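You operate a simulated robot arm through the tools that you are given. There is no shell and no other tool.

The job below is to be done with a simulated robot arm. You get a single attempt, and the scene is never put back.

Task
Gauge the yellow test shaft's tip and set out the ferrule it calls for.
Fine: Shut the roller clamp first: unclamped, the tip display gives no size. Push the tip slide up till it beeps and draw it back. Then the test ferrule beside the label with the display's word goes on the flex plate. Open the clamp at the end. Pinch, drop or topple nothing.

Only the result counts: the job must be done as asked and must still hold three seconds after the hand-in. Knocking over, shifting, dropping, spilling or breaking anything else fails it.

Robot
A 6-joint arm with a three-finger gripper, fixed in place. Base frame: the origin is at the foot of the arm, x ahead of it, y to its left, z up. Readings come in cm, degrees, newtons and seconds.
Its first joint turns from -166.0 to 166.0 degrees. Payload 4.89 kg.
The TCP is the grasp point between the finger pads, 3 cm short of the fingertips. In the tool frame z runs along the fingers and y along their closing line. The gripper opens to 16.4 cm. The gripper's body begins 12.5 cm behind the TCP.
Orientation is that of the tool frame in the base frame, as a unit quaternion [x, y, z, w]. With the fingers straight down and closing along the base's y, the tool's x points along the base's -x, its y along +y and its z along -z.

Tools
- The arm moves only by the tool jog_arm. Its argument "commands" is one flat list of numbers, 7 for each row, row after row: the shift along the base's x, y, z in cm, then the turn, a rotation vector about the base's x, y, z in degrees, then the gripper command, from -1 (fully open) to 1 (shut), values between in proportion. In form: [tx, ty, tz, ax, ay, az, claw, tx, ty, tz, ax, ay, az, claw, ...]. A call has 1 to 20 rows; each row shifts and turns the commanded pose from where the row before left it. A row lasts 0.2 s, in which the tool goes at most 5 cm and 8.6 degrees; a call with a longer step from one row to the next is refused whole, and so is a gripper value outside its range. Where a pose cannot be reached the arm comes as near as it can. A force on the tool above 90 N (or 10 N above the force at the start of the call, whichever is more), or a blocked arm, ends the call early, and 0.2 s more pass. The fingers move at their own pace (about 10.8 cm/s each) and stop on an object; they squeeze with about 26 N. The grip force told is the motor's: it shows also when the fingers shut on nothing. Time passes only in rows, and 0.2 s behind the last, so rows that do not move let the fingers close. It gives the time, the measured TCP pose, the force on the tool (base axes), the opening and the grip force at its end, in the units of the frame above (readings bear some noise), with the torque about the TCP (base axes, N m) and any sound that the robot's microphone picked up, and new pictures: "views" is both (left out), scene, wrist or none.
- Cameras (640 x 400 px; columns grow to the right, rows downward): "scene" is fixed at [5.05, -65, 147.82]; the picture's right is [0.75, -0.66, 0.00], its down [-0.19, -0.21, -0.96] and it looks along [0.64, 0.72, -0.28] (base axes); focal length 321 px, centre (320, 200). "wrist" rides on the gripper at [7.6, -0.2, -15.2] in the tool frame; the picture's right is [0.02, 1.00, 0.00], its down [-0.88, 0.02, -0.47] and it looks along [-0.47, 0.01, 0.88] (tool axes); focal length 247 px, centre (320, 200). There is no depth. A picture from a camera that has moved, and an enlarged one, comes with that camera's place and axes in the base frame and with its lens.
- slide_trunk(by): slides the trunk up (or, below 0, down) by that many cm; the arm rides with it, the base frame stays. It gives what a move gives, with no picture.
- zoom(camera, box): a new picture of the part [left, top, right, bottom] of that camera's present view, enlarged. No time passes.
- finish_job(): hands the job in; it is judged then, once.

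Places have to be worked out from the pictures, the camera data and where the tool is seen. Open the gripper and draw the arm clear of the work before you hand the job in, unless the task says otherwise.

The tools are called after "Call:" by a JSON object that holds its "op" and its "data". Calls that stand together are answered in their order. jog_arm: Moves the arm, as the interface text tells. Its arguments: {"type":"object","properties":{"commands":{"type":"array","items":{"type":"number"}},"views":{"type":"string","enum":["both","scene","wrist","none"]}},"required":["commands"]} The other tools are called the same way: slide_trunk (by) slides the trunk up or down; zoom (camera, box) takes an enlarged picture of a part of a camera's view; finish_job () hands the job in.

At the start:

```text
time: 0.0
tcp_pos: [44.22, 46.67, 120.63]
orientation: [0.001, 1.0, 0.0, 0.0]
ft_force: [-0.6, -0.7, 0.7]
moment: [0.0, 0.02, 0.03]
width: 16.42
finger_force: 0.1
trunk travel left (down, up): [-17.5, 21.5]
```

scene: 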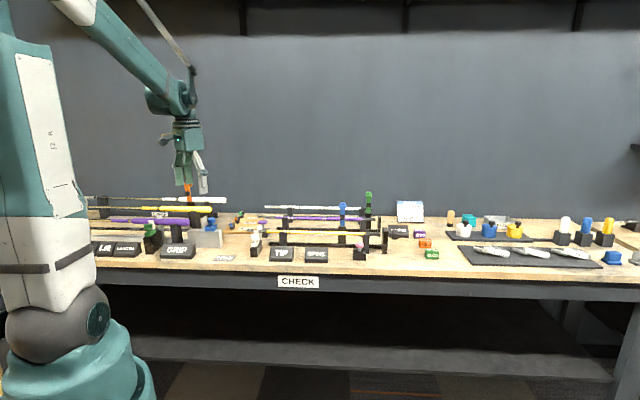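
wrist: 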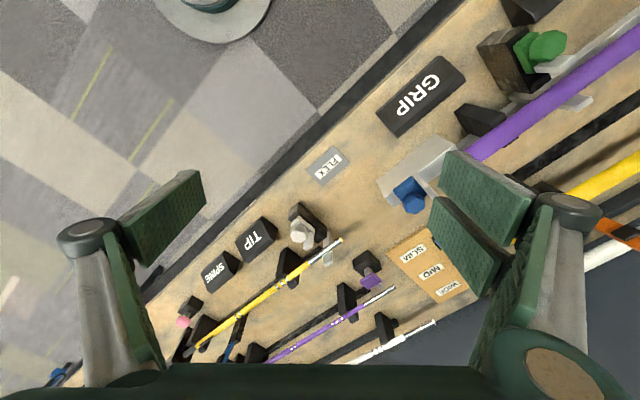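

I'll start by looking closely at the bench from both cameras before moving anything.

Call:
{"op": "zoom", "data": {"camera": "scene", "box": [80, 180, 260, 280]}}

Call:
{"op": "zoom", "data": {"camera": "scene", "box": [230, 180, 410, 280]}}

Call:
{"op": "zoom", "data": {"camera": "scene", "box": [370, 180, 640, 280]}}

Call:
{"op": "zoom", "data": {"camera": "wrist", "box": [140, 180, 500, 400]}}

```text
3.56 times, centred on (170, 230) of scene
camera zoom: at [5.05, -65.0, 147.82], right [0.75, -0.66, 0.0], down [-0.19, -0.21, -0.96], along [0.64, 0.72, -0.28], focal length 1143 px, centre (853, 93)
```

zoom: 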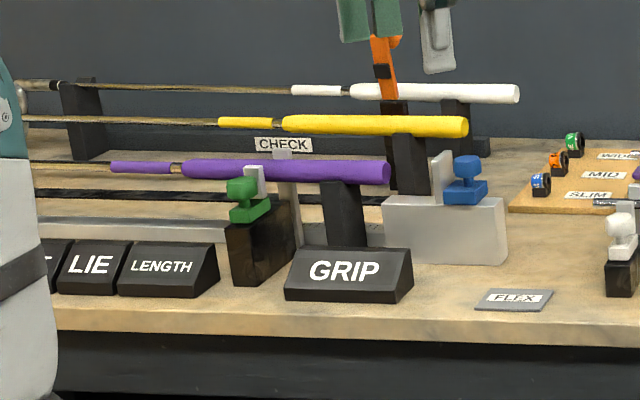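

```text
3.56 times, centred on (320, 230) of scene
camera zoom: at [5.05, -65.0, 147.82], right [0.75, -0.66, 0.0], down [-0.19, -0.21, -0.96], along [0.64, 0.72, -0.28], focal length 1143 px, centre (320, 93)
```

zoom: 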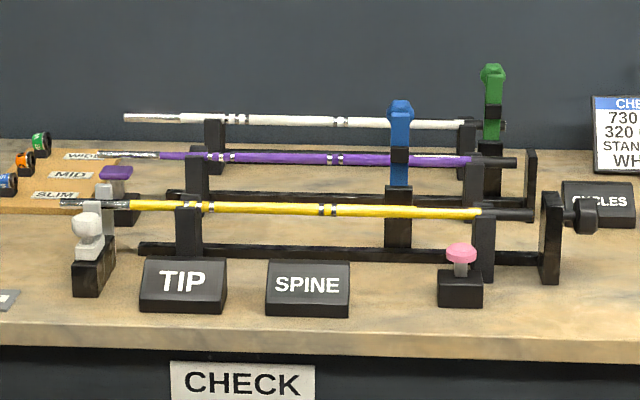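

```text
2.37 times, centred on (505, 230) of scene
camera zoom: at [5.05, -65.0, 147.82], right [0.75, -0.66, 0.0], down [-0.19, -0.21, -0.96], along [0.64, 0.72, -0.28], focal length 762 px, centre (-118, 129)
```

zoom: 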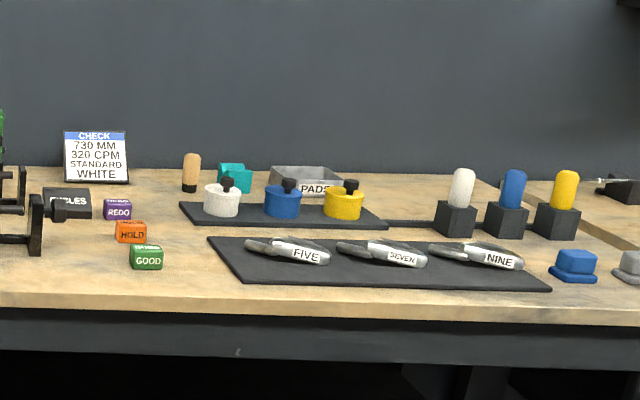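

```text
1.78 times, centred on (320, 290) of wrist
camera zoom: at [36.82, 46.56, 135.71], right [-0.02, 1.0, 0.0], down [0.88, 0.02, 0.47], along [0.47, 0.01, -0.88], focal length 439 px, centre (320, 40)
```

zoom: 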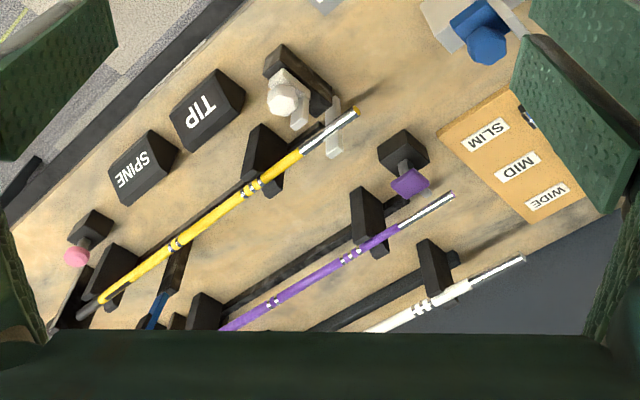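

The tip gauge (yellow shaft, white slide knob, TIP display) looks to be around (75, 38), with the bench top near z ≈ 89. I'll turn the wrist to line up with the bench and move above the TIP area at a safe height for a better view.

Call:
{"op": "jog_arm", "data": {"commands": [2.5, -2.5, 0, 0, 0, 6, -1, 2.5, -2.5, 0, 0, 0, 6, -1, 2.5, -2.5, 0, 0, 0, 6, -1, 2.5, -2.5, 0, 0, 0, 6, -1, 2.5, -2.5, 0, 0, 0, 6, -1, 2.5, -2.5, 0, 0, 0, 6, -1, 2.5, -2.5, 0, 0, 0, 6, -1, 2.5, -2.5, 0, 0, 0, 6.7, -1]}}

```text
time: 1.8
tcp_pos: [64.3, 26.6, 120.69]
orientation: [-0.413, 0.911, 0.0, -0.001]
ft_force: [-1.4, 1.6, 0.6]
moment: [-0.09, -0.1, -0.03]
width: 16.42
finger_force: 0.0
trunk travel left (down, up): [-17.5, 21.5]
camera wrist: at [59.51, 20.84, 135.79], right [-0.77, 0.64, 0.0], down [0.57, 0.68, 0.47], along [0.3, 0.36, -0.88], focal length 247 px, centre (320, 200)
```

scene: 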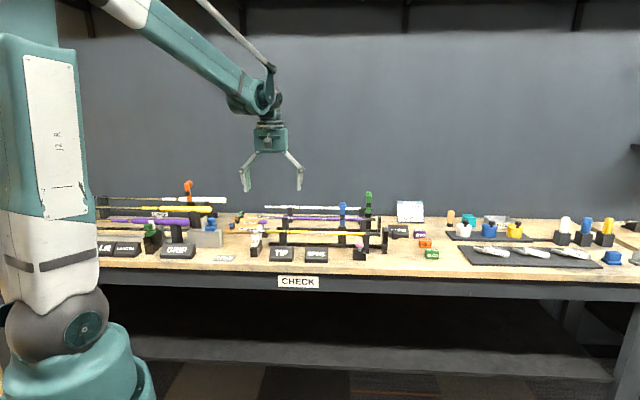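
wrist: 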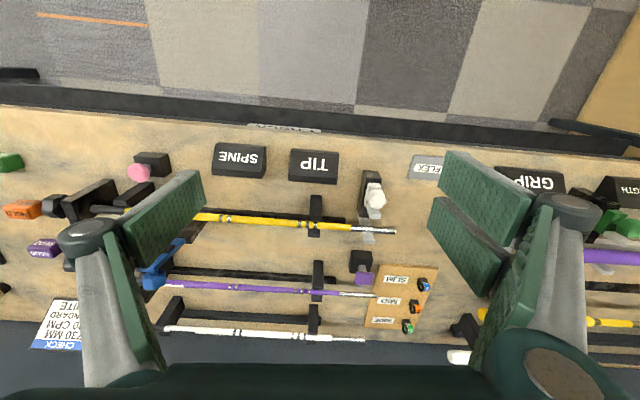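

The view now aligns with the bench. I'll zoom in on the tip gauge, the clamp candidates and the ferrule board.

Call:
{"op": "zoom", "data": {"camera": "wrist", "box": [260, 140, 460, 265]}}

Call:
{"op": "zoom", "data": {"camera": "wrist", "box": [0, 130, 240, 280]}}

Call:
{"op": "zoom", "data": {"camera": "wrist", "box": [330, 230, 490, 340]}}

Call:
{"op": "zoom", "data": {"camera": "scene", "box": [230, 220, 330, 280]}}

Call:
{"op": "zoom", "data": {"camera": "scene", "box": [310, 180, 410, 270]}}

```text
3.20 times, centred on (360, 202) of wrist
camera zoom: at [59.51, 20.84, 135.79], right [-0.77, 0.64, 0.0], down [0.57, 0.68, 0.47], along [0.3, 0.36, -0.88], focal length 790 px, centre (192, 192)
```

zoom: 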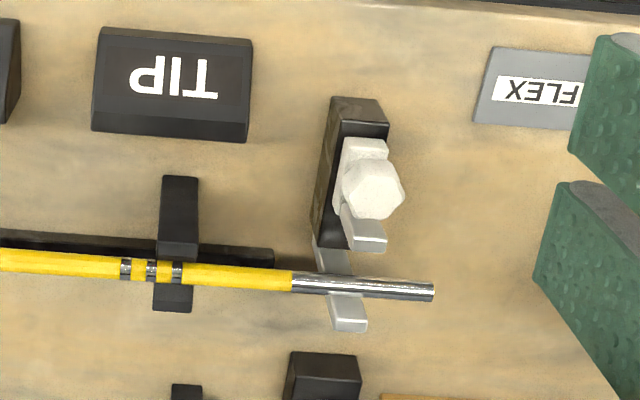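

```text
2.67 times, centred on (120, 205) of wrist
camera zoom: at [59.51, 20.84, 135.79], right [-0.77, 0.64, 0.0], down [0.57, 0.68, 0.47], along [0.3, 0.36, -0.88], focal length 659 px, centre (853, 187)
```

zoom: 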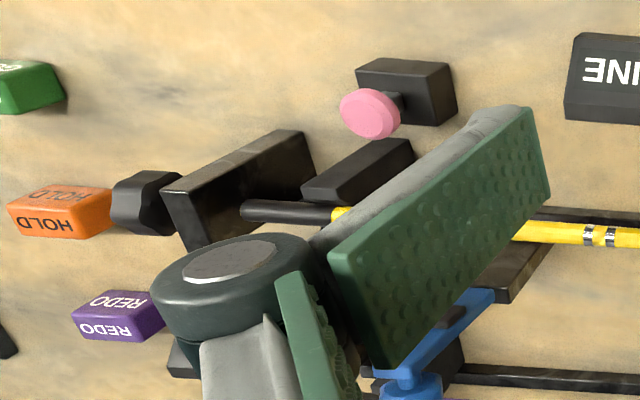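

```text
3.64 times, centred on (410, 285) of wrist
camera zoom: at [59.51, 20.84, 135.79], right [-0.77, 0.64, 0.0], down [0.57, 0.68, 0.47], along [0.3, 0.36, -0.88], focal length 898 px, centre (-7, -109)
```

zoom: 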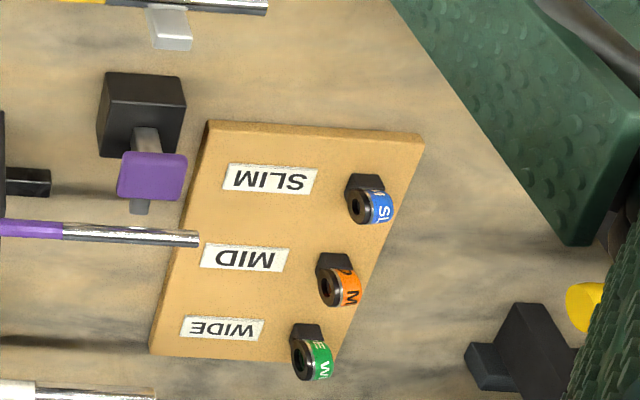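

```text
6.40 times, centred on (280, 250) of scene
camera zoom: at [5.05, -65.0, 147.82], right [0.75, -0.66, 0.0], down [-0.19, -0.21, -0.96], along [0.64, 0.72, -0.28], focal length 2057 px, centre (576, -120)
```

zoom: 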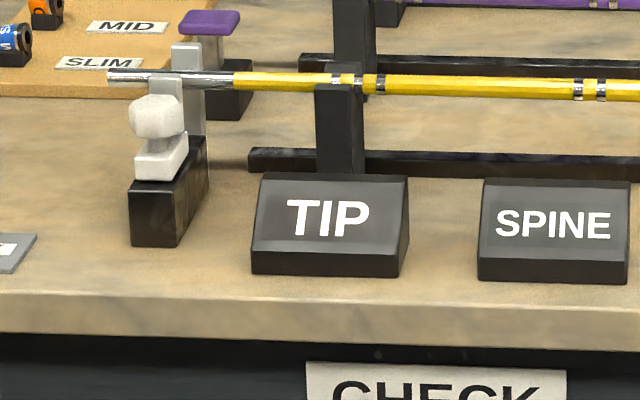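

```text
4.44 times, centred on (360, 225) of scene
camera zoom: at [5.05, -65.0, 147.82], right [0.75, -0.66, 0.0], down [-0.19, -0.21, -0.96], along [0.64, 0.72, -0.28], focal length 1428 px, centre (142, 89)
```

zoom: 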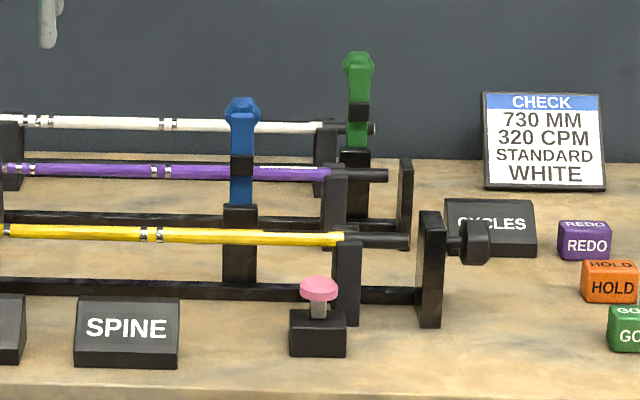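

The front lane (yellow shaft) has the TIP slide with the white knob, and a blue upright lever behind the shaft, which probably is its roller clamp. I'll move along the bench to look at the blue lever.

Call:
{"op": "jog_arm", "data": {"commands": [3.5, -2.9, 0, 0, 0, 0, -1, 3.5, -2.9, 0, 0, 0, 0, -1, 3.5, -2.9, 0, 0, 0, 0, -1, 3.5, -2.9, 0, 0, 0, 0, -1], "views": "wrist"}}

Call:
{"op": "zoom", "data": {"camera": "wrist", "box": [200, 140, 440, 340]}}

```text
time: 2.8
tcp_pos: [77.93, 14.94, 120.58]
orientation: [-0.413, 0.911, 0.0, 0.0]
ft_force: [-2.0, 0.4, 1.1]
moment: [-0.17, -0.22, 0.04]
width: 16.42
finger_force: 0.0
trunk travel left (down, up): [-17.5, 21.5]
camera wrist: at [73.17, 9.18, 135.83], right [-0.77, 0.64, 0.0], down [0.57, 0.67, 0.47], along [0.31, 0.36, -0.88], focal length 247 px, centre (320, 200)
```

wrist: 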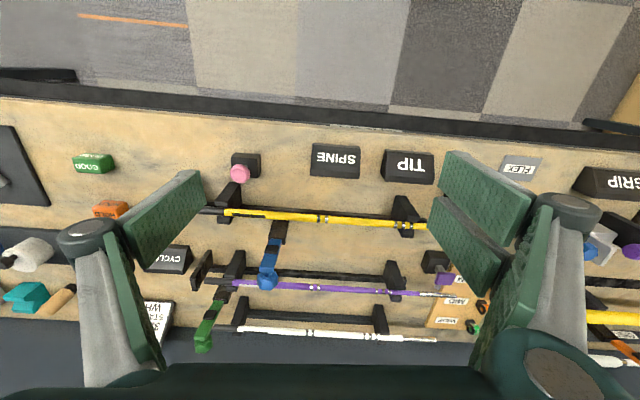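

```text
2.00 times, centred on (320, 240) of wrist
camera zoom: at [73.17, 9.18, 135.83], right [-0.77, 0.64, 0.0], down [0.57, 0.67, 0.47], along [0.31, 0.36, -0.88], focal length 494 px, centre (320, 120)
```

zoom: 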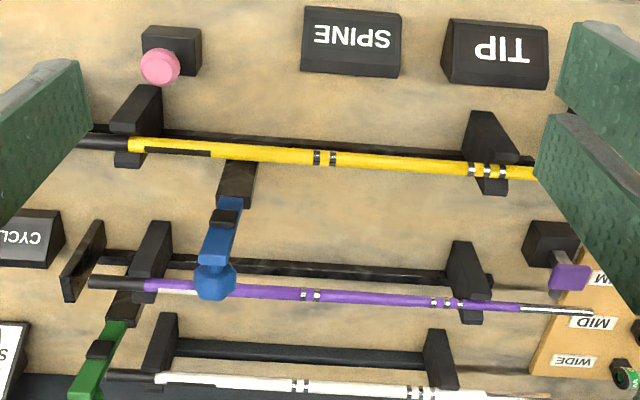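

The blue lever's post sits just behind the yellow shaft and the lever stands upright, so it's open. I work out the bench axes at 45° to the base (p to the right, q into the bench), blue knob ≈ (p 51, q 88, z 108), shaft at q ≈ 83, z ≈ 97. I'll align the yaw to 45° and tilt the tool 20° toward the bench, which also tests reach.

Call:
{"op": "jog_arm", "data": {"commands": [3, 0, -1, 0, 0, -3.8, -1, 2, 0, -1, 4.71, -4.71, 0, -1, 2, 0, -1, 4.71, -4.71, 0, -1, 2, 0, -1, 4.71, -4.71, 0, -1]}}

Call:
{"op": "zoom", "data": {"camera": "wrist", "box": [200, 100, 440, 250]}}

Call:
{"op": "zoom", "data": {"camera": "wrist", "box": [200, 220, 440, 370]}}

```text
time: 3.8
tcp_pos: [87.03, 15.08, 116.43]
orientation: [-0.375, 0.91, 0.066, 0.16]
ft_force: [-0.4, 1.3, -0.5]
moment: [-0.12, -0.05, -0.02]
width: 16.38
finger_force: 0.1
trunk travel left (down, up): [-17.5, 21.5]
camera wrist: at [78.64, 6.37, 128.13], right [-0.72, 0.69, -0.01], down [0.46, 0.48, 0.75], along [0.52, 0.53, -0.67], focal length 247 px, centre (320, 200)
```

scene: 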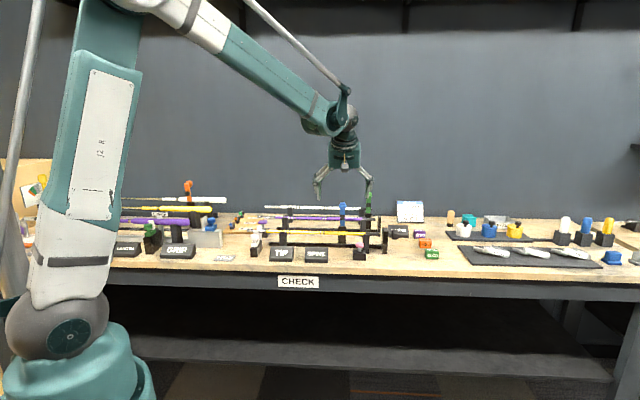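
wrist: 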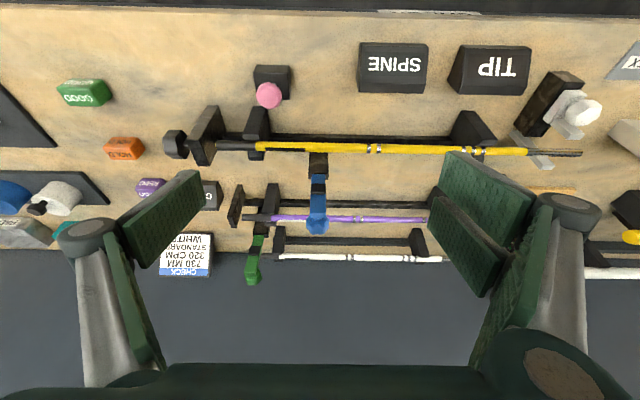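

```text
2.67 times, centred on (320, 175) of wrist
camera zoom: at [78.64, 6.37, 128.13], right [-0.72, 0.69, -0.01], down [0.46, 0.48, 0.75], along [0.52, 0.53, -0.67], focal length 659 px, centre (320, 267)
```

zoom: 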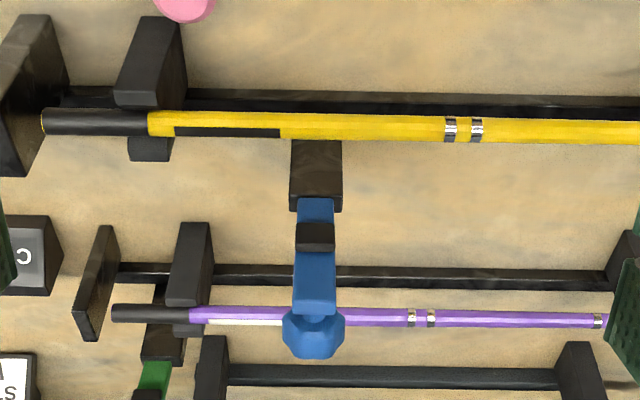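

```text
2.67 times, centred on (320, 295) of wrist
camera zoom: at [78.64, 6.37, 128.13], right [-0.72, 0.69, -0.01], down [0.46, 0.48, 0.75], along [0.52, 0.53, -0.67], focal length 659 px, centre (320, -53)
```

zoom: 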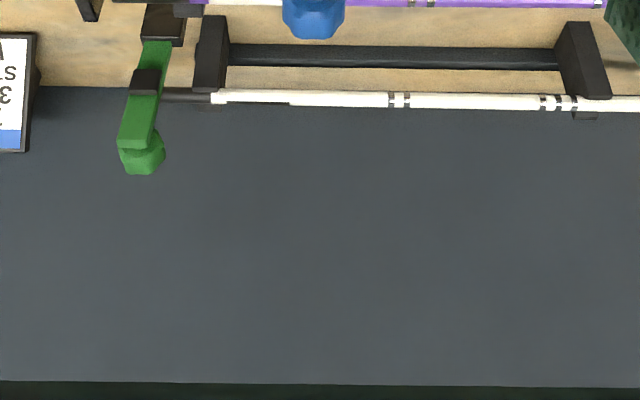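

The shaft is now level in the picture, so 45° is right. The blue knob comes out at about (p 51.1, q 87.3, z 108.2), with its hinge at (q 87, z 98.6). When shut it swings forward over the yellow shaft. I'll straddle the knob with a half-open gripper without gripping it yet.

Call:
{"op": "jog_arm", "data": {"commands": [2.16, 2.1, -1.2, 0, 0, 0, 0, 2.16, 2.1, -1.2, 0, 0, 0, 0, 2.16, 2.1, -1.2, 0, 0, 0, 0, 2.16, 2.1, -1.2, 0, 0, 0, 0, 2.16, 2.1, -1.4, 0, 0, 0, 0, 0, 0, 0, 0, 0, 0, 0]}}

Call:
{"op": "zoom", "data": {"camera": "scene", "box": [300, 160, 400, 260]}}

```text
time: 5.2
tcp_pos: [98.41, 25.47, 110.22]
orientation: [-0.376, 0.91, 0.067, 0.16]
ft_force: [1.0, 0.1, 0.3]
moment: [-0.01, 0.07, 0.01]
width: 8.19
finger_force: 0.1
trunk travel left (down, up): [-17.5, 21.5]
camera wrist: at [89.88, 16.59, 121.9], right [-0.72, 0.69, -0.01], down [0.46, 0.48, 0.75], along [0.52, 0.53, -0.67], focal length 247 px, centre (320, 200)
```

scene: 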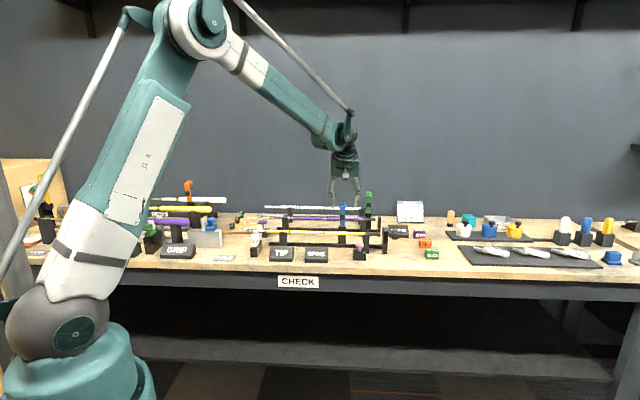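
wrist: 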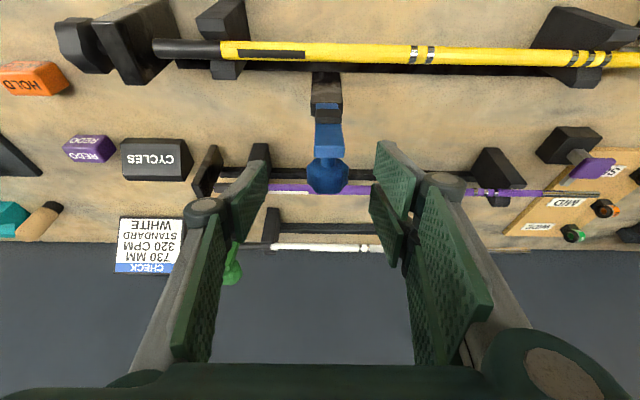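

```text
4.00 times, centred on (350, 210) of scene
camera zoom: at [5.05, -65.0, 147.82], right [0.75, -0.66, 0.0], down [-0.19, -0.21, -0.96], along [0.64, 0.72, -0.28], focal length 1286 px, centre (200, 160)
```

zoom: 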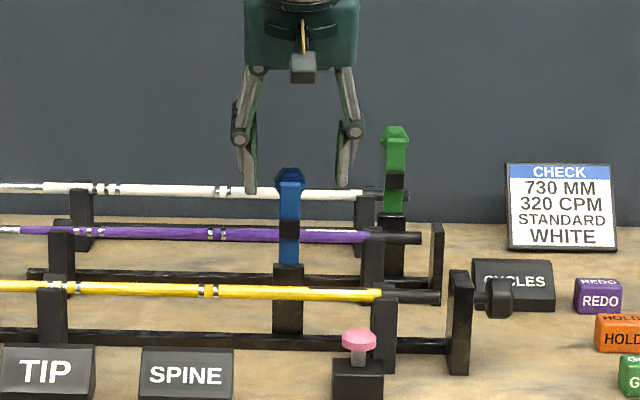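

The gripper reaches and straddles the blue knob; the knob sits slightly low and left of centre. I'll lower about 2 cm, nudge p by −0.4, and close on it.

Call:
{"op": "jog_arm", "data": {"commands": [-0.15, 0.15, -1.1, 0, 0, 0, 0, -0.15, 0.15, -1.1, 0, 0, 0, 0, 0, 0, 0, 0, 0, 0, 0.4, 0, 0, 0, 0, 0, 0, 0.7, 0, 0, 0, 0, 0, 0, 0.7, 0, 0, 0, 0, 0, 0, 0.7]}}

Call:
{"op": "zoom", "data": {"camera": "scene", "box": [300, 160, 400, 260]}}

```text
time: 6.6
tcp_pos: [97.97, 25.67, 108.06]
orientation: [-0.376, 0.91, 0.067, 0.162]
ft_force: [5.3, -2.5, -1.2]
moment: [0.03, -0.17, -0.07]
width: 2.98
finger_force: 45.4
trunk travel left (down, up): [-17.5, 21.5]
camera wrist: at [89.33, 16.9, 119.76], right [-0.72, 0.69, -0.01], down [0.46, 0.48, 0.75], along [0.52, 0.53, -0.67], focal length 247 px, centre (320, 200)
```

scene: 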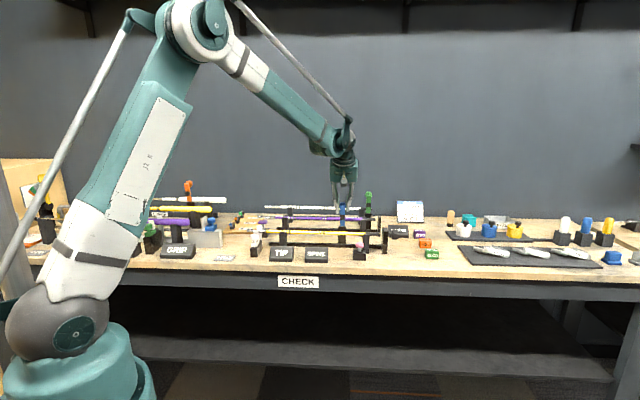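
wrist: 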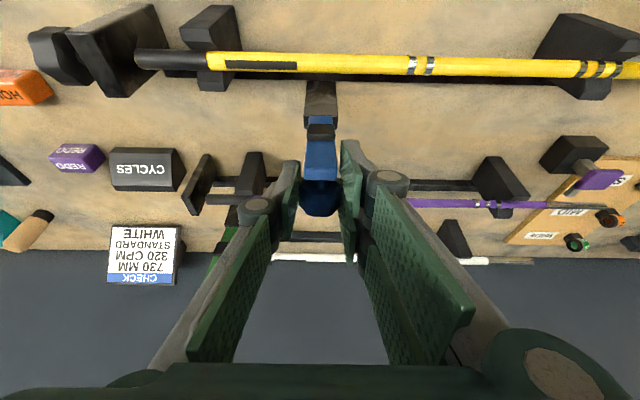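

```text
4.00 times, centred on (350, 210) of scene
camera zoom: at [5.05, -65.0, 147.82], right [0.75, -0.66, 0.0], down [-0.19, -0.21, -0.96], along [0.64, 0.72, -0.28], focal length 1286 px, centre (200, 160)
```

zoom: 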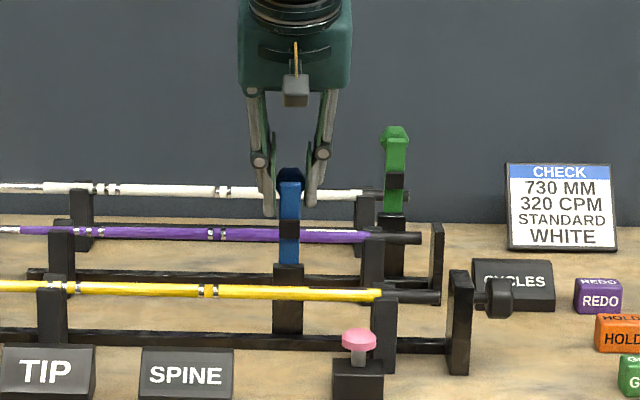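

I'm holding the knob (3.0 cm wide). I'll swing it forward through the first 30° of a 9.5 cm arc around the hinge and watch the forces.

Call:
{"op": "jog_arm", "data": {"commands": [-0.58, -0.58, -0.04, 0, 0, 0, 0.7, -0.58, -0.58, -0.1, 0, 0, 0, 0.7, -1.13, -1.13, -0.43, 0, 0, 0, 0.7, -1.06, -1.06, -0.7, 0, 0, 0, 0.7], "views": "scene"}}

Call:
{"op": "zoom", "data": {"camera": "scene", "box": [300, 160, 400, 260]}}

```text
time: 7.6
tcp_pos: [94.67, 22.4, 106.84]
orientation: [-0.377, 0.91, 0.067, 0.16]
ft_force: [20.9, -3.5, 8.8]
moment: [0.87, -1.07, -0.26]
width: 3.03
finger_force: 45.2
trunk travel left (down, up): [-17.5, 21.5]
```

scene: 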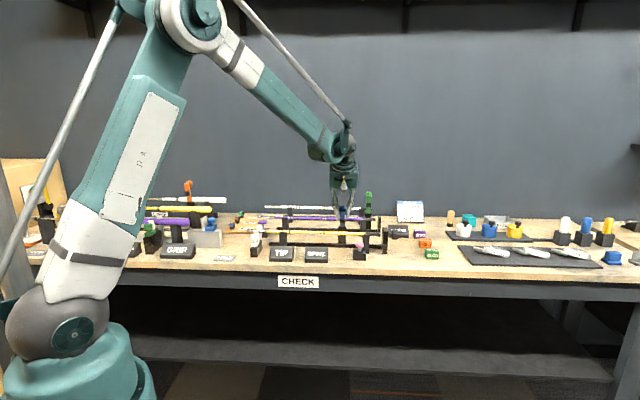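

```text
4.00 times, centred on (350, 210) of scene
camera zoom: at [5.05, -65.0, 147.82], right [0.75, -0.66, 0.0], down [-0.19, -0.21, -0.96], along [0.64, 0.72, -0.28], focal length 1286 px, centre (200, 160)
```

zoom: 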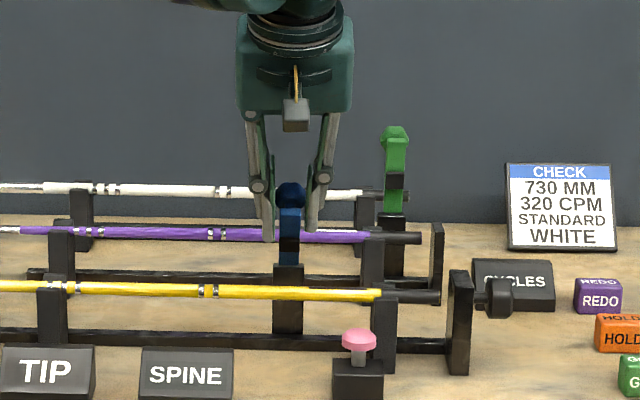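

The lever is following the gripper. There's a slight sideways load toward +p, so I'll ease that a little while continuing the arc to about 60°.

Call:
{"op": "jog_arm", "data": {"commands": [-0.88, -1.03, -0.95, 0, 0, 0, 0.7, -0.77, -0.89, -1.17, 0, 0, 0, 0.7, -0.67, -0.67, -1.36, 0, 0, 0, 0.7], "views": "scene"}}

Call:
{"op": "zoom", "data": {"camera": "scene", "box": [300, 160, 400, 260]}}

```text
time: 8.4
tcp_pos: [91.93, 19.71, 103.34]
orientation: [-0.376, 0.91, 0.066, 0.159]
ft_force: [-12.0, 7.5, -1.5]
moment: [-0.24, -0.03, 0.33]
width: 3.08
finger_force: 7.5
trunk travel left (down, up): [-17.5, 21.5]
```

scene: 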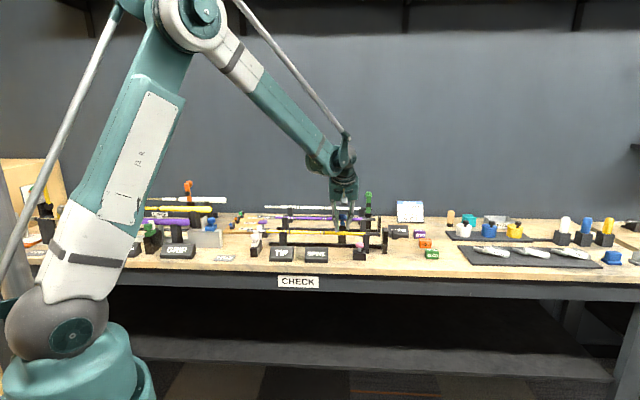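

```text
4.00 times, centred on (350, 210) of scene
camera zoom: at [5.05, -65.0, 147.82], right [0.75, -0.66, 0.0], down [-0.19, -0.21, -0.96], along [0.64, 0.72, -0.28], focal length 1286 px, centre (200, 160)
```

zoom: 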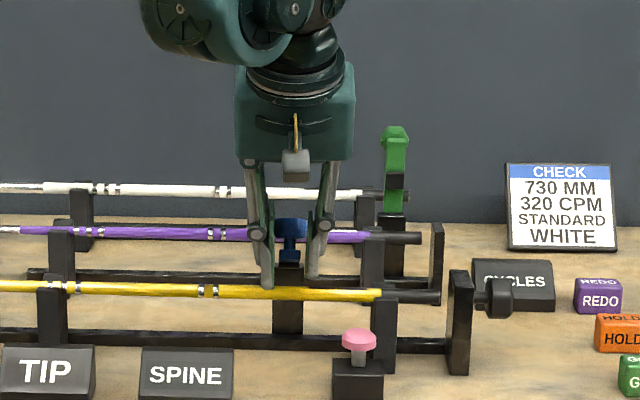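

The lever is at about 60° and still held. I'll continue down in smaller steps toward horizontal.

Call:
{"op": "jog_arm", "data": {"commands": [-0.56, -0.43, -1.5, 0, 0, 0, 0.7, -0.3, -0.3, -1.6, 0, 0, 0, 0.7]}}

Call:
{"op": "zoom", "data": {"camera": "scene", "box": [300, 180, 380, 260]}}

```text
time: 9.0
tcp_pos: [91.32, 19.21, 100.05]
orientation: [-0.376, 0.91, 0.066, 0.161]
ft_force: [-8.2, 11.6, 0.0]
moment: [-0.08, -0.21, 0.16]
width: 3.01
finger_force: 6.2
trunk travel left (down, up): [-17.5, 21.5]
camera wrist: at [82.8, 10.35, 111.84], right [-0.72, 0.69, -0.01], down [0.46, 0.48, 0.75], along [0.52, 0.53, -0.67], focal length 247 px, centre (320, 200)
```

scene: 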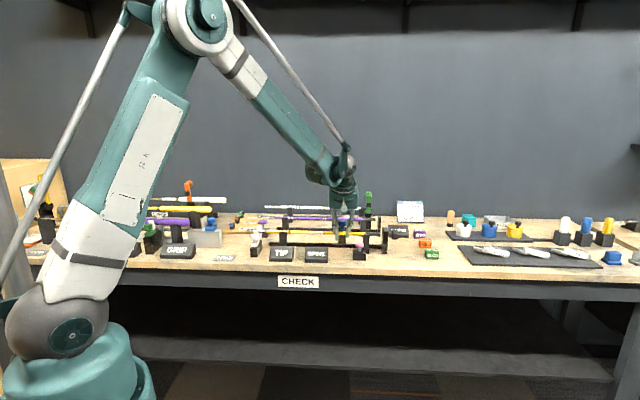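
wrist: 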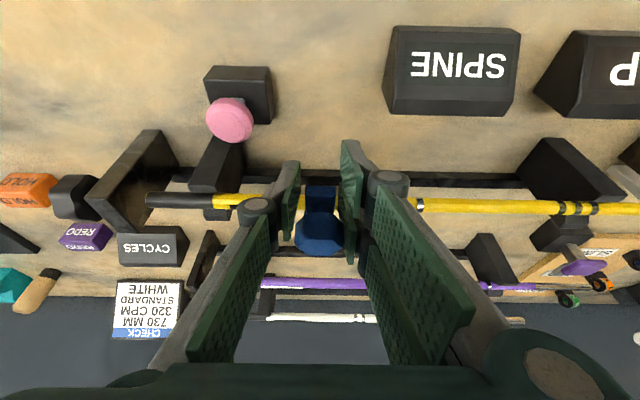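

```text
5.00 times, centred on (340, 220) of scene
camera zoom: at [5.05, -65.0, 147.82], right [0.75, -0.66, 0.0], down [-0.19, -0.21, -0.96], along [0.64, 0.72, -0.28], focal length 1607 px, centre (220, 100)
```

zoom: 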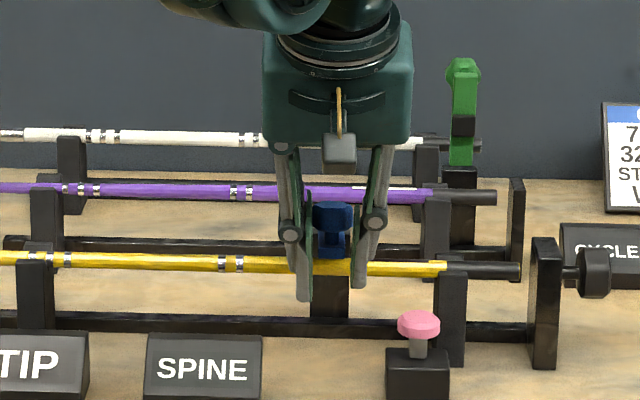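

The knob now sits high in the pads: the lever lagged at about 60–65° while the fingers slid down it. I'll open a little, lift clear, and shut the fingers so I can press the knob down from above.

Call:
{"op": "jog_arm", "data": {"commands": [0, 0, 0, 0, 0, 0, 0.3, 0, 0, 0, 0, 0, 0, 0.3, -0.2, -0.2, 3, 0, 0, 0, 0.3, -0.2, -0.2, 3, 0, 0, 0, 0.3, 0, 0, 3, 0, 0, 0, 0.3, 0, 0, 2, 0, 0, 0, 0.6, 0, 0, 0, 0, 0, 0, 1, 0, 0, 0, 0, 0, 0, 1]}}

Call:
{"op": "zoom", "data": {"camera": "scene", "box": [300, 180, 380, 260]}}

Call:
{"op": "zoom", "data": {"camera": "wrist", "box": [240, 80, 400, 180]}}

```text
time: 10.8
tcp_pos: [91.01, 18.47, 111.15]
orientation: [-0.376, 0.91, 0.066, 0.16]
ft_force: [0.2, 0.6, 0.3]
moment: [-0.02, -0.03, -0.02]
width: 0.0
finger_force: 25.2
trunk travel left (down, up): [-17.5, 21.5]
camera wrist: at [82.47, 9.75, 122.79], right [-0.72, 0.69, -0.01], down [0.46, 0.48, 0.75], along [0.52, 0.53, -0.67], focal length 247 px, centre (320, 200)
```

scene: 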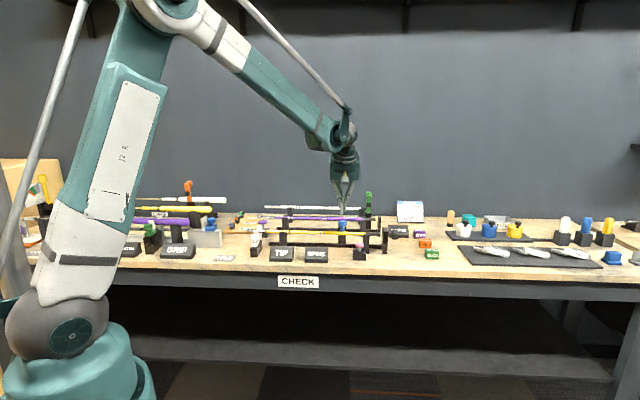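
wrist: 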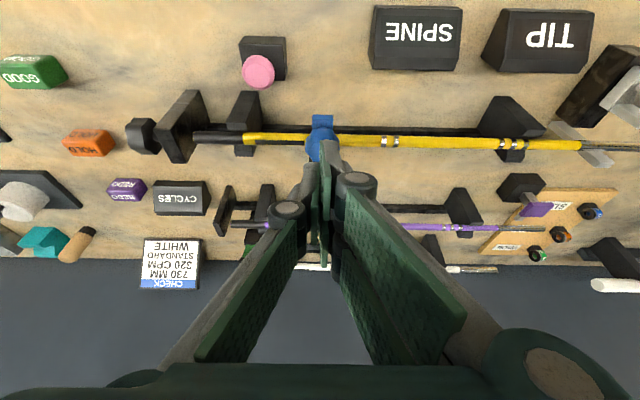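

```text
5.00 times, centred on (340, 220) of scene
camera zoom: at [5.05, -65.0, 147.82], right [0.75, -0.66, 0.0], down [-0.19, -0.21, -0.96], along [0.64, 0.72, -0.28], focal length 1607 px, centre (220, 100)
```

zoom: 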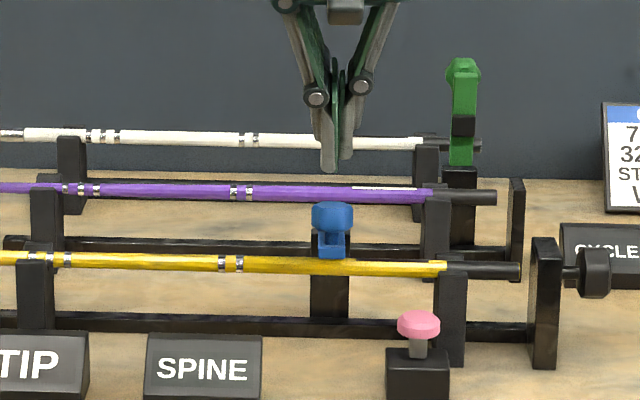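

```text
4.00 times, centred on (320, 130) of wrist
camera zoom: at [82.47, 9.75, 122.79], right [-0.72, 0.69, -0.01], down [0.46, 0.48, 0.75], along [0.52, 0.53, -0.67], focal length 988 px, centre (320, 480)
```

zoom: 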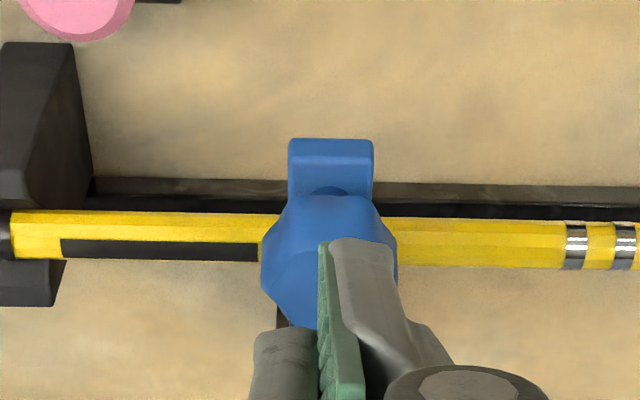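

With the fingers away, the lever lies across the yellow shaft with its knob standing on top, so it looks shut or nearly so. I'll lower the shut fingertips onto the knob and press lightly to make sure it's fully home.

Call:
{"op": "jog_arm", "data": {"commands": [0.3, 0.3, -1.5, 0, 0, 0, 1, 0, 0, -1.2, 0, 0, 0, 1, 0, 0, -0.4, 0, 0, 0, 1, 0, 0, 0, 0, 0, 0, 1], "views": "scene"}}

Call:
{"op": "zoom", "data": {"camera": "scene", "box": [300, 180, 380, 260]}}

```text
time: 11.8
tcp_pos: [91.14, 19.06, 108.15]
orientation: [-0.376, 0.91, 0.067, 0.16]
ft_force: [-0.4, 0.4, -0.3]
moment: [0.04, 0.02, -0.01]
width: 0.01
finger_force: 25.8
trunk travel left (down, up): [-17.5, 21.5]
```

scene: 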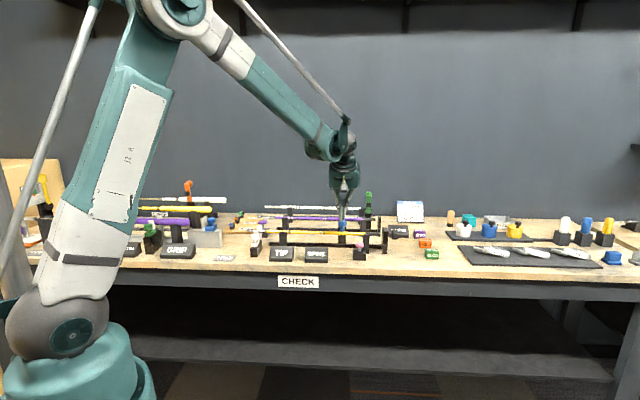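

```text
5.00 times, centred on (340, 220) of scene
camera zoom: at [5.05, -65.0, 147.82], right [0.75, -0.66, 0.0], down [-0.19, -0.21, -0.96], along [0.64, 0.72, -0.28], focal length 1607 px, centre (220, 100)
```

zoom: 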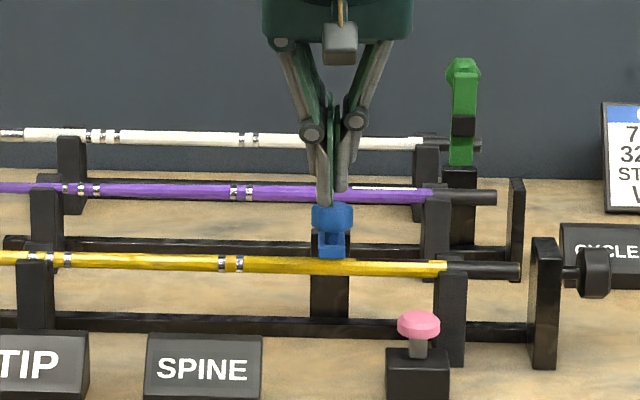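

Fingertips are just above the knob with no contact. I'll step down in small increments until the force rises.

Call:
{"op": "jog_arm", "data": {"commands": [0, 0, -0.3, 0, 0, 0, 1, 0, 0, -0.3, 0, 0, 0, 1, 0, 0, -0.3, 0, 0, 0, 1], "views": "none"}}

Call:
{"op": "jog_arm", "data": {"commands": [0, 0, -0.3, 0, 0, 0, 1, 0, 0, -0.2, 0, 0, 0, 1], "views": "scene"}}

Call:
{"op": "zoom", "data": {"camera": "scene", "box": [300, 180, 380, 260]}}

```text
time: 12.6
tcp_pos: [91.14, 19.1, 107.28]
orientation: [-0.376, 0.91, 0.066, 0.161]
ft_force: [-1.0, -0.6, -0.5]
moment: [0.0, 0.0, 0.0]
width: 0.0
finger_force: 26.3
trunk travel left (down, up): [-17.5, 21.5]
```

```text
time: 13.2
tcp_pos: [91.19, 19.09, 106.69]
orientation: [-0.376, 0.91, 0.067, 0.161]
ft_force: [0.0, 0.3, -0.4]
moment: [0.01, -0.01, 0.03]
width: 0.03
finger_force: 25.9
trunk travel left (down, up): [-17.5, 21.5]
```

scene: 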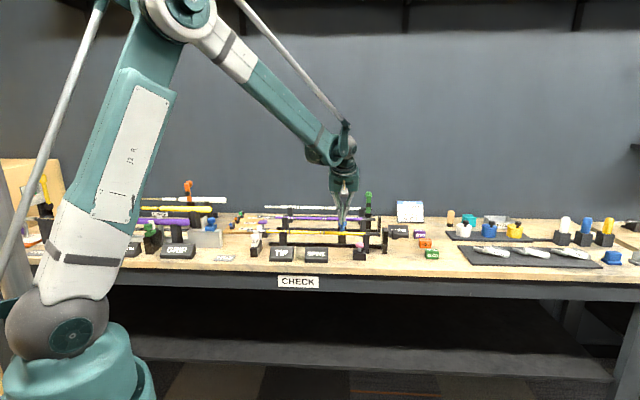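

```text
5.00 times, centred on (340, 220) of scene
camera zoom: at [5.05, -65.0, 147.82], right [0.75, -0.66, 0.0], down [-0.19, -0.21, -0.96], along [0.64, 0.72, -0.28], focal length 1607 px, centre (220, 100)
```

zoom: 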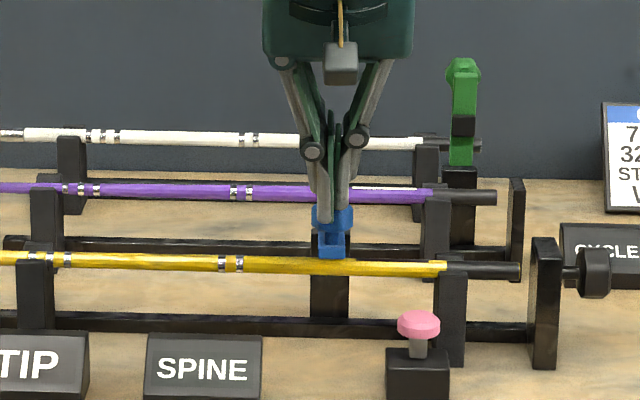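

Still no contact although the fingertips should be at knob height. I'll check the wrist view before going any further.

Call:
{"op": "jog_arm", "data": {"commands": [0, 0, 0, 0, 0, 0, 1], "views": "wrist"}}

Call:
{"op": "zoom", "data": {"camera": "wrist", "box": [240, 100, 400, 220]}}

Call:
{"op": "zoom", "data": {"camera": "scene", "box": [320, 205, 370, 240]}}

```text
time: 13.6
tcp_pos: [91.15, 18.99, 106.73]
orientation: [-0.376, 0.91, 0.066, 0.161]
ft_force: [0.0, 0.0, -0.1]
moment: [0.0, 0.01, -0.03]
width: 0.0
finger_force: 25.9
trunk travel left (down, up): [-17.5, 21.5]
camera wrist: at [82.67, 10.26, 118.4], right [-0.72, 0.69, -0.01], down [0.46, 0.48, 0.75], along [0.52, 0.53, -0.67], focal length 247 px, centre (320, 200)
```

wrist: 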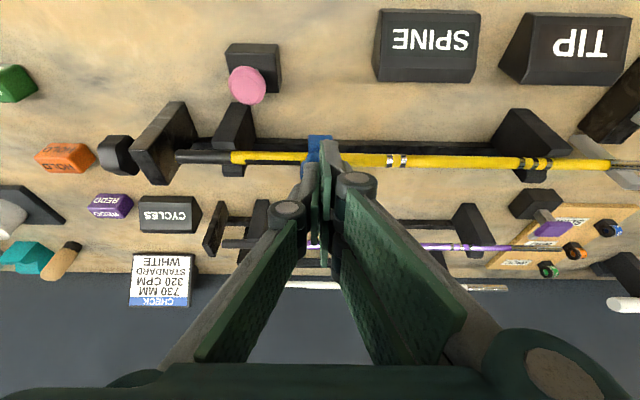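

```text
3.33 times, centred on (320, 160) of wrist
camera zoom: at [82.67, 10.26, 118.4], right [-0.72, 0.69, -0.01], down [0.46, 0.48, 0.75], along [0.52, 0.53, -0.67], focal length 823 px, centre (320, 333)
```

zoom: 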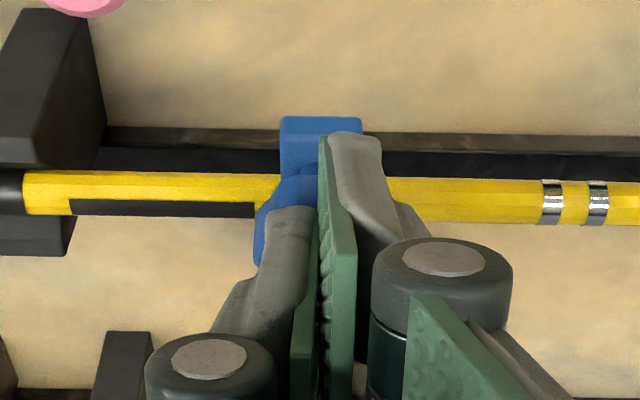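

```text
11.43 times, centred on (345, 222) of scene
camera zoom: at [5.05, -65.0, 147.82], right [0.75, -0.66, 0.0], down [-0.19, -0.21, -0.96], along [0.64, 0.72, -0.28], focal length 3673 px, centre (34, -57)
```

zoom: 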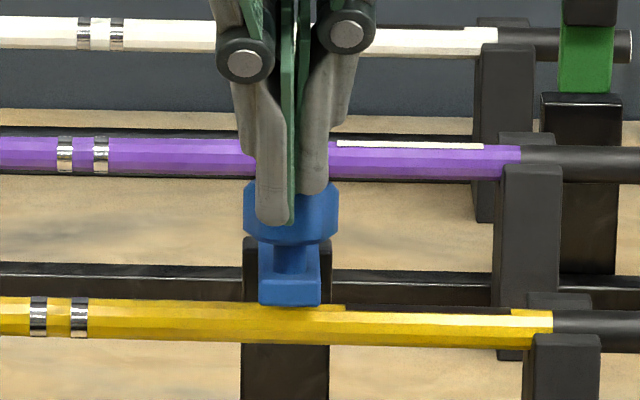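

The fingertips are poised right at the knob's top. I'll continue down gently.

Call:
{"op": "jog_arm", "data": {"commands": [0, 0, -0.3, 0, 0, 0, 1, 0, 0, -0.2, 0, 0, 0, 1], "views": "none"}}

Call:
{"op": "jog_arm", "data": {"commands": [0, 0, -0.2, 0, 0, 0, 1, 0, 0, -0.2, 0, 0, 0, 1], "views": "scene"}}

Call:
{"op": "zoom", "data": {"camera": "scene", "box": [320, 205, 370, 240]}}

```text
time: 14.2
tcp_pos: [91.21, 19.01, 106.2]
orientation: [-0.376, 0.91, 0.067, 0.16]
ft_force: [-1.7, -0.5, 0.5]
moment: [-0.01, 0.02, 0.03]
width: 0.02
finger_force: 26.0
trunk travel left (down, up): [-17.5, 21.5]
```

```text
time: 14.8
tcp_pos: [91.15, 18.99, 105.85]
orientation: [-0.376, 0.91, 0.067, 0.16]
ft_force: [0.1, 0.0, 0.0]
moment: [-0.03, -0.01, 0.0]
width: 0.0
finger_force: 26.1
trunk travel left (down, up): [-17.5, 21.5]
```

scene: 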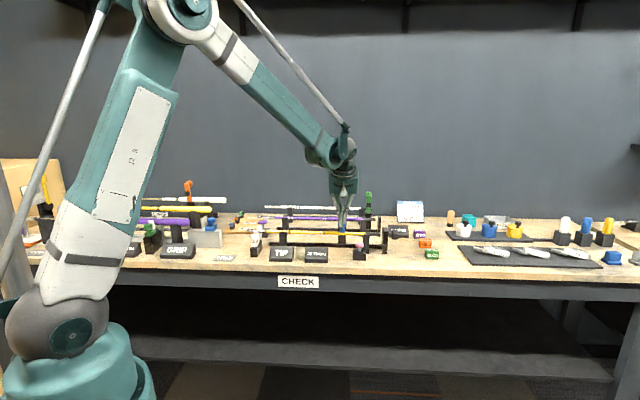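

```text
11.43 times, centred on (345, 222) of scene
camera zoom: at [5.05, -65.0, 147.82], right [0.75, -0.66, 0.0], down [-0.19, -0.21, -0.96], along [0.64, 0.72, -0.28], focal length 3673 px, centre (34, -57)
```

zoom: 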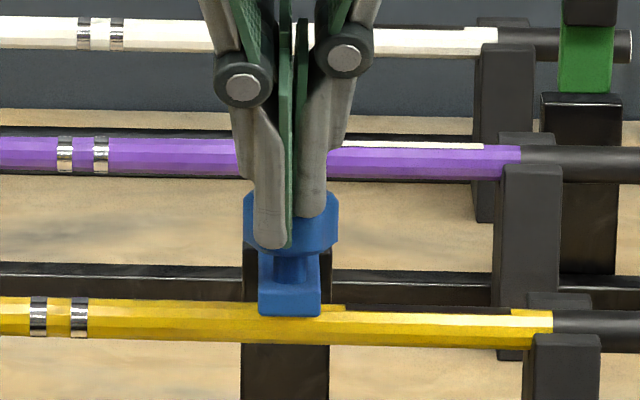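

The lever moved down a little further, and the SPINE display has changed, so the clamp has registered. I'll read the displays.

Call:
{"op": "zoom", "data": {"camera": "scene", "box": [260, 235, 340, 275]}}

```text
8.00 times, centred on (300, 255) of scene
camera zoom: at [5.05, -65.0, 147.82], right [0.75, -0.66, 0.0], down [-0.19, -0.21, -0.96], along [0.64, 0.72, -0.28], focal length 2571 px, centre (480, -240)
```

zoom: 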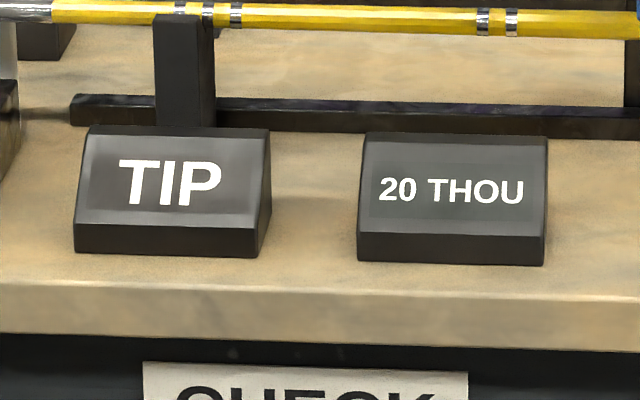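

SPINE now reads "20 THOU", so the clamp counts as shut. I'll press slightly more for margin and stop at any resistance.

Call:
{"op": "jog_arm", "data": {"commands": [0, 0, -0.2, 0, 0, 0, 1, 0, 0, -0.2, 0, 0, 0, 1], "views": "none"}}

Call:
{"op": "jog_arm", "data": {"commands": [0, 0, -0.2, 0, 0, 0, 1, 0, 0, -0.1, 0, 0, 0, 1], "views": "scene"}}

Call:
{"op": "zoom", "data": {"camera": "scene", "box": [320, 205, 370, 240]}}

```text
time: 15.4
tcp_pos: [91.21, 19.09, 105.42]
orientation: [-0.376, 0.91, 0.066, 0.16]
ft_force: [-0.4, 0.6, -0.8]
moment: [0.0, -0.02, -0.03]
width: 0.0
finger_force: 25.4
trunk travel left (down, up): [-17.5, 21.5]
```

```text
time: 16.0
tcp_pos: [91.14, 19.11, 105.26]
orientation: [-0.376, 0.91, 0.066, 0.161]
ft_force: [1.2, 0.7, 0.9]
moment: [-0.02, -0.02, 0.01]
width: 0.02
finger_force: 25.9
trunk travel left (down, up): [-17.5, 21.5]
```

scene: 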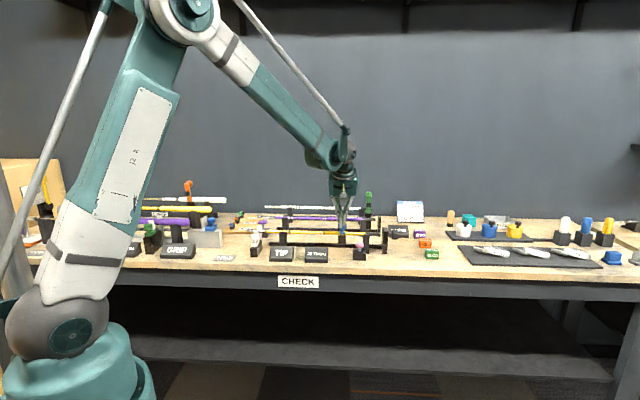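

```text
11.43 times, centred on (345, 222) of scene
camera zoom: at [5.05, -65.0, 147.82], right [0.75, -0.66, 0.0], down [-0.19, -0.21, -0.96], along [0.64, 0.72, -0.28], focal length 3673 px, centre (34, -57)
```

zoom: 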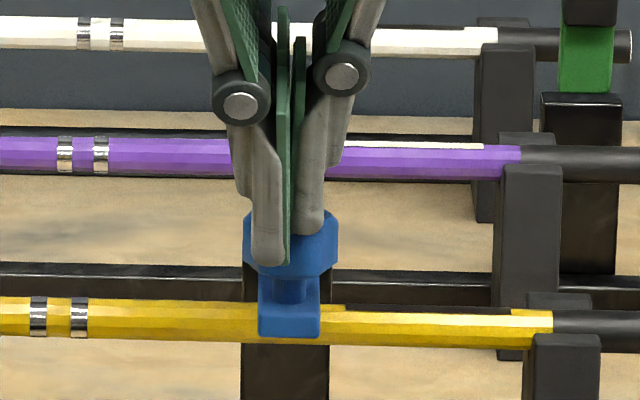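

The lever keeps moving down with almost no resistance. I'll go in tiny steps until I feel the stop.

Call:
{"op": "jog_arm", "data": {"commands": [0, 0, -0.15, 0, 0, 0, 1, 0, 0, -0.15, 0, 0, 0, 1], "views": "none"}}

Call:
{"op": "jog_arm", "data": {"commands": [0, 0, -0.15, 0, 0, 0, 1, 0, 0, -0.15, 0, 0, 0, 1], "views": "scene"}}

Call:
{"op": "zoom", "data": {"camera": "scene", "box": [320, 205, 370, 240]}}

Call:
{"op": "zoom", "data": {"camera": "scene", "box": [230, 215, 330, 275]}}

```text
time: 16.6
tcp_pos: [91.03, 19.04, 105.11]
orientation: [-0.377, 0.91, 0.067, 0.161]
ft_force: [2.9, -4.8, 32.2]
moment: [-0.12, -0.07, -0.01]
width: 0.6
finger_force: 45.0
trunk travel left (down, up): [-17.5, 21.5]
```

```text
time: 17.2
tcp_pos: [91.01, 19.0, 105.02]
orientation: [-0.376, 0.91, 0.068, 0.162]
ft_force: [4.5, -6.1, 64.6]
moment: [-0.18, -0.25, 0.01]
width: 0.6
finger_force: 45.0
trunk travel left (down, up): [-17.5, 21.5]
```

scene: 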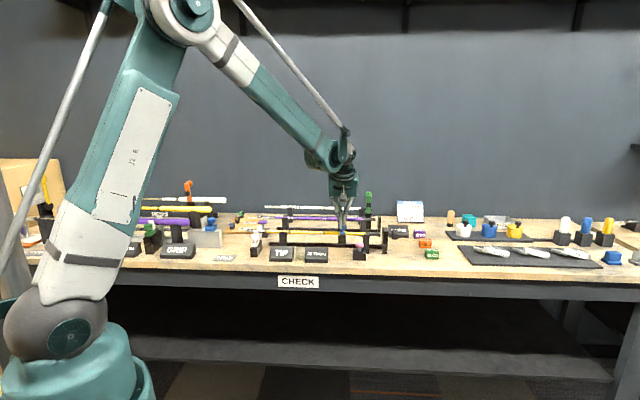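

```text
11.43 times, centred on (345, 222) of scene
camera zoom: at [5.05, -65.0, 147.82], right [0.75, -0.66, 0.0], down [-0.19, -0.21, -0.96], along [0.64, 0.72, -0.28], focal length 3673 px, centre (34, -57)
```

zoom: 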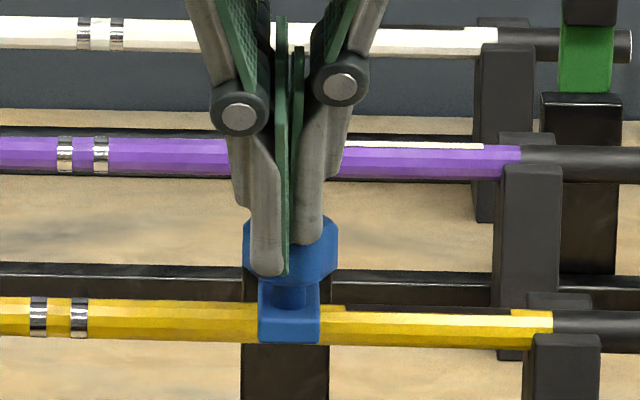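

```text
6.40 times, centred on (280, 245) of scene
camera zoom: at [5.05, -65.0, 147.82], right [0.75, -0.66, 0.0], down [-0.19, -0.21, -0.96], along [0.64, 0.72, -0.28], focal length 2057 px, centre (576, -88)
```

zoom: 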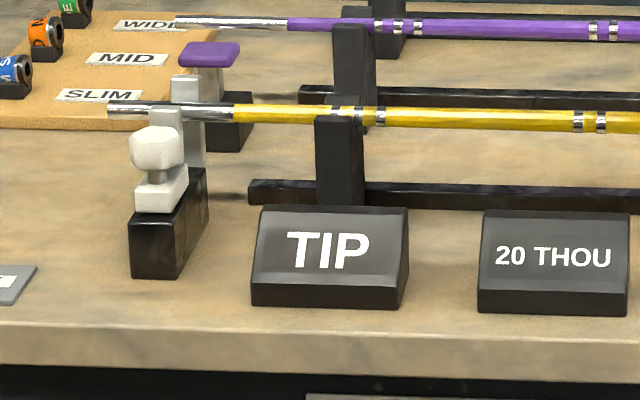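

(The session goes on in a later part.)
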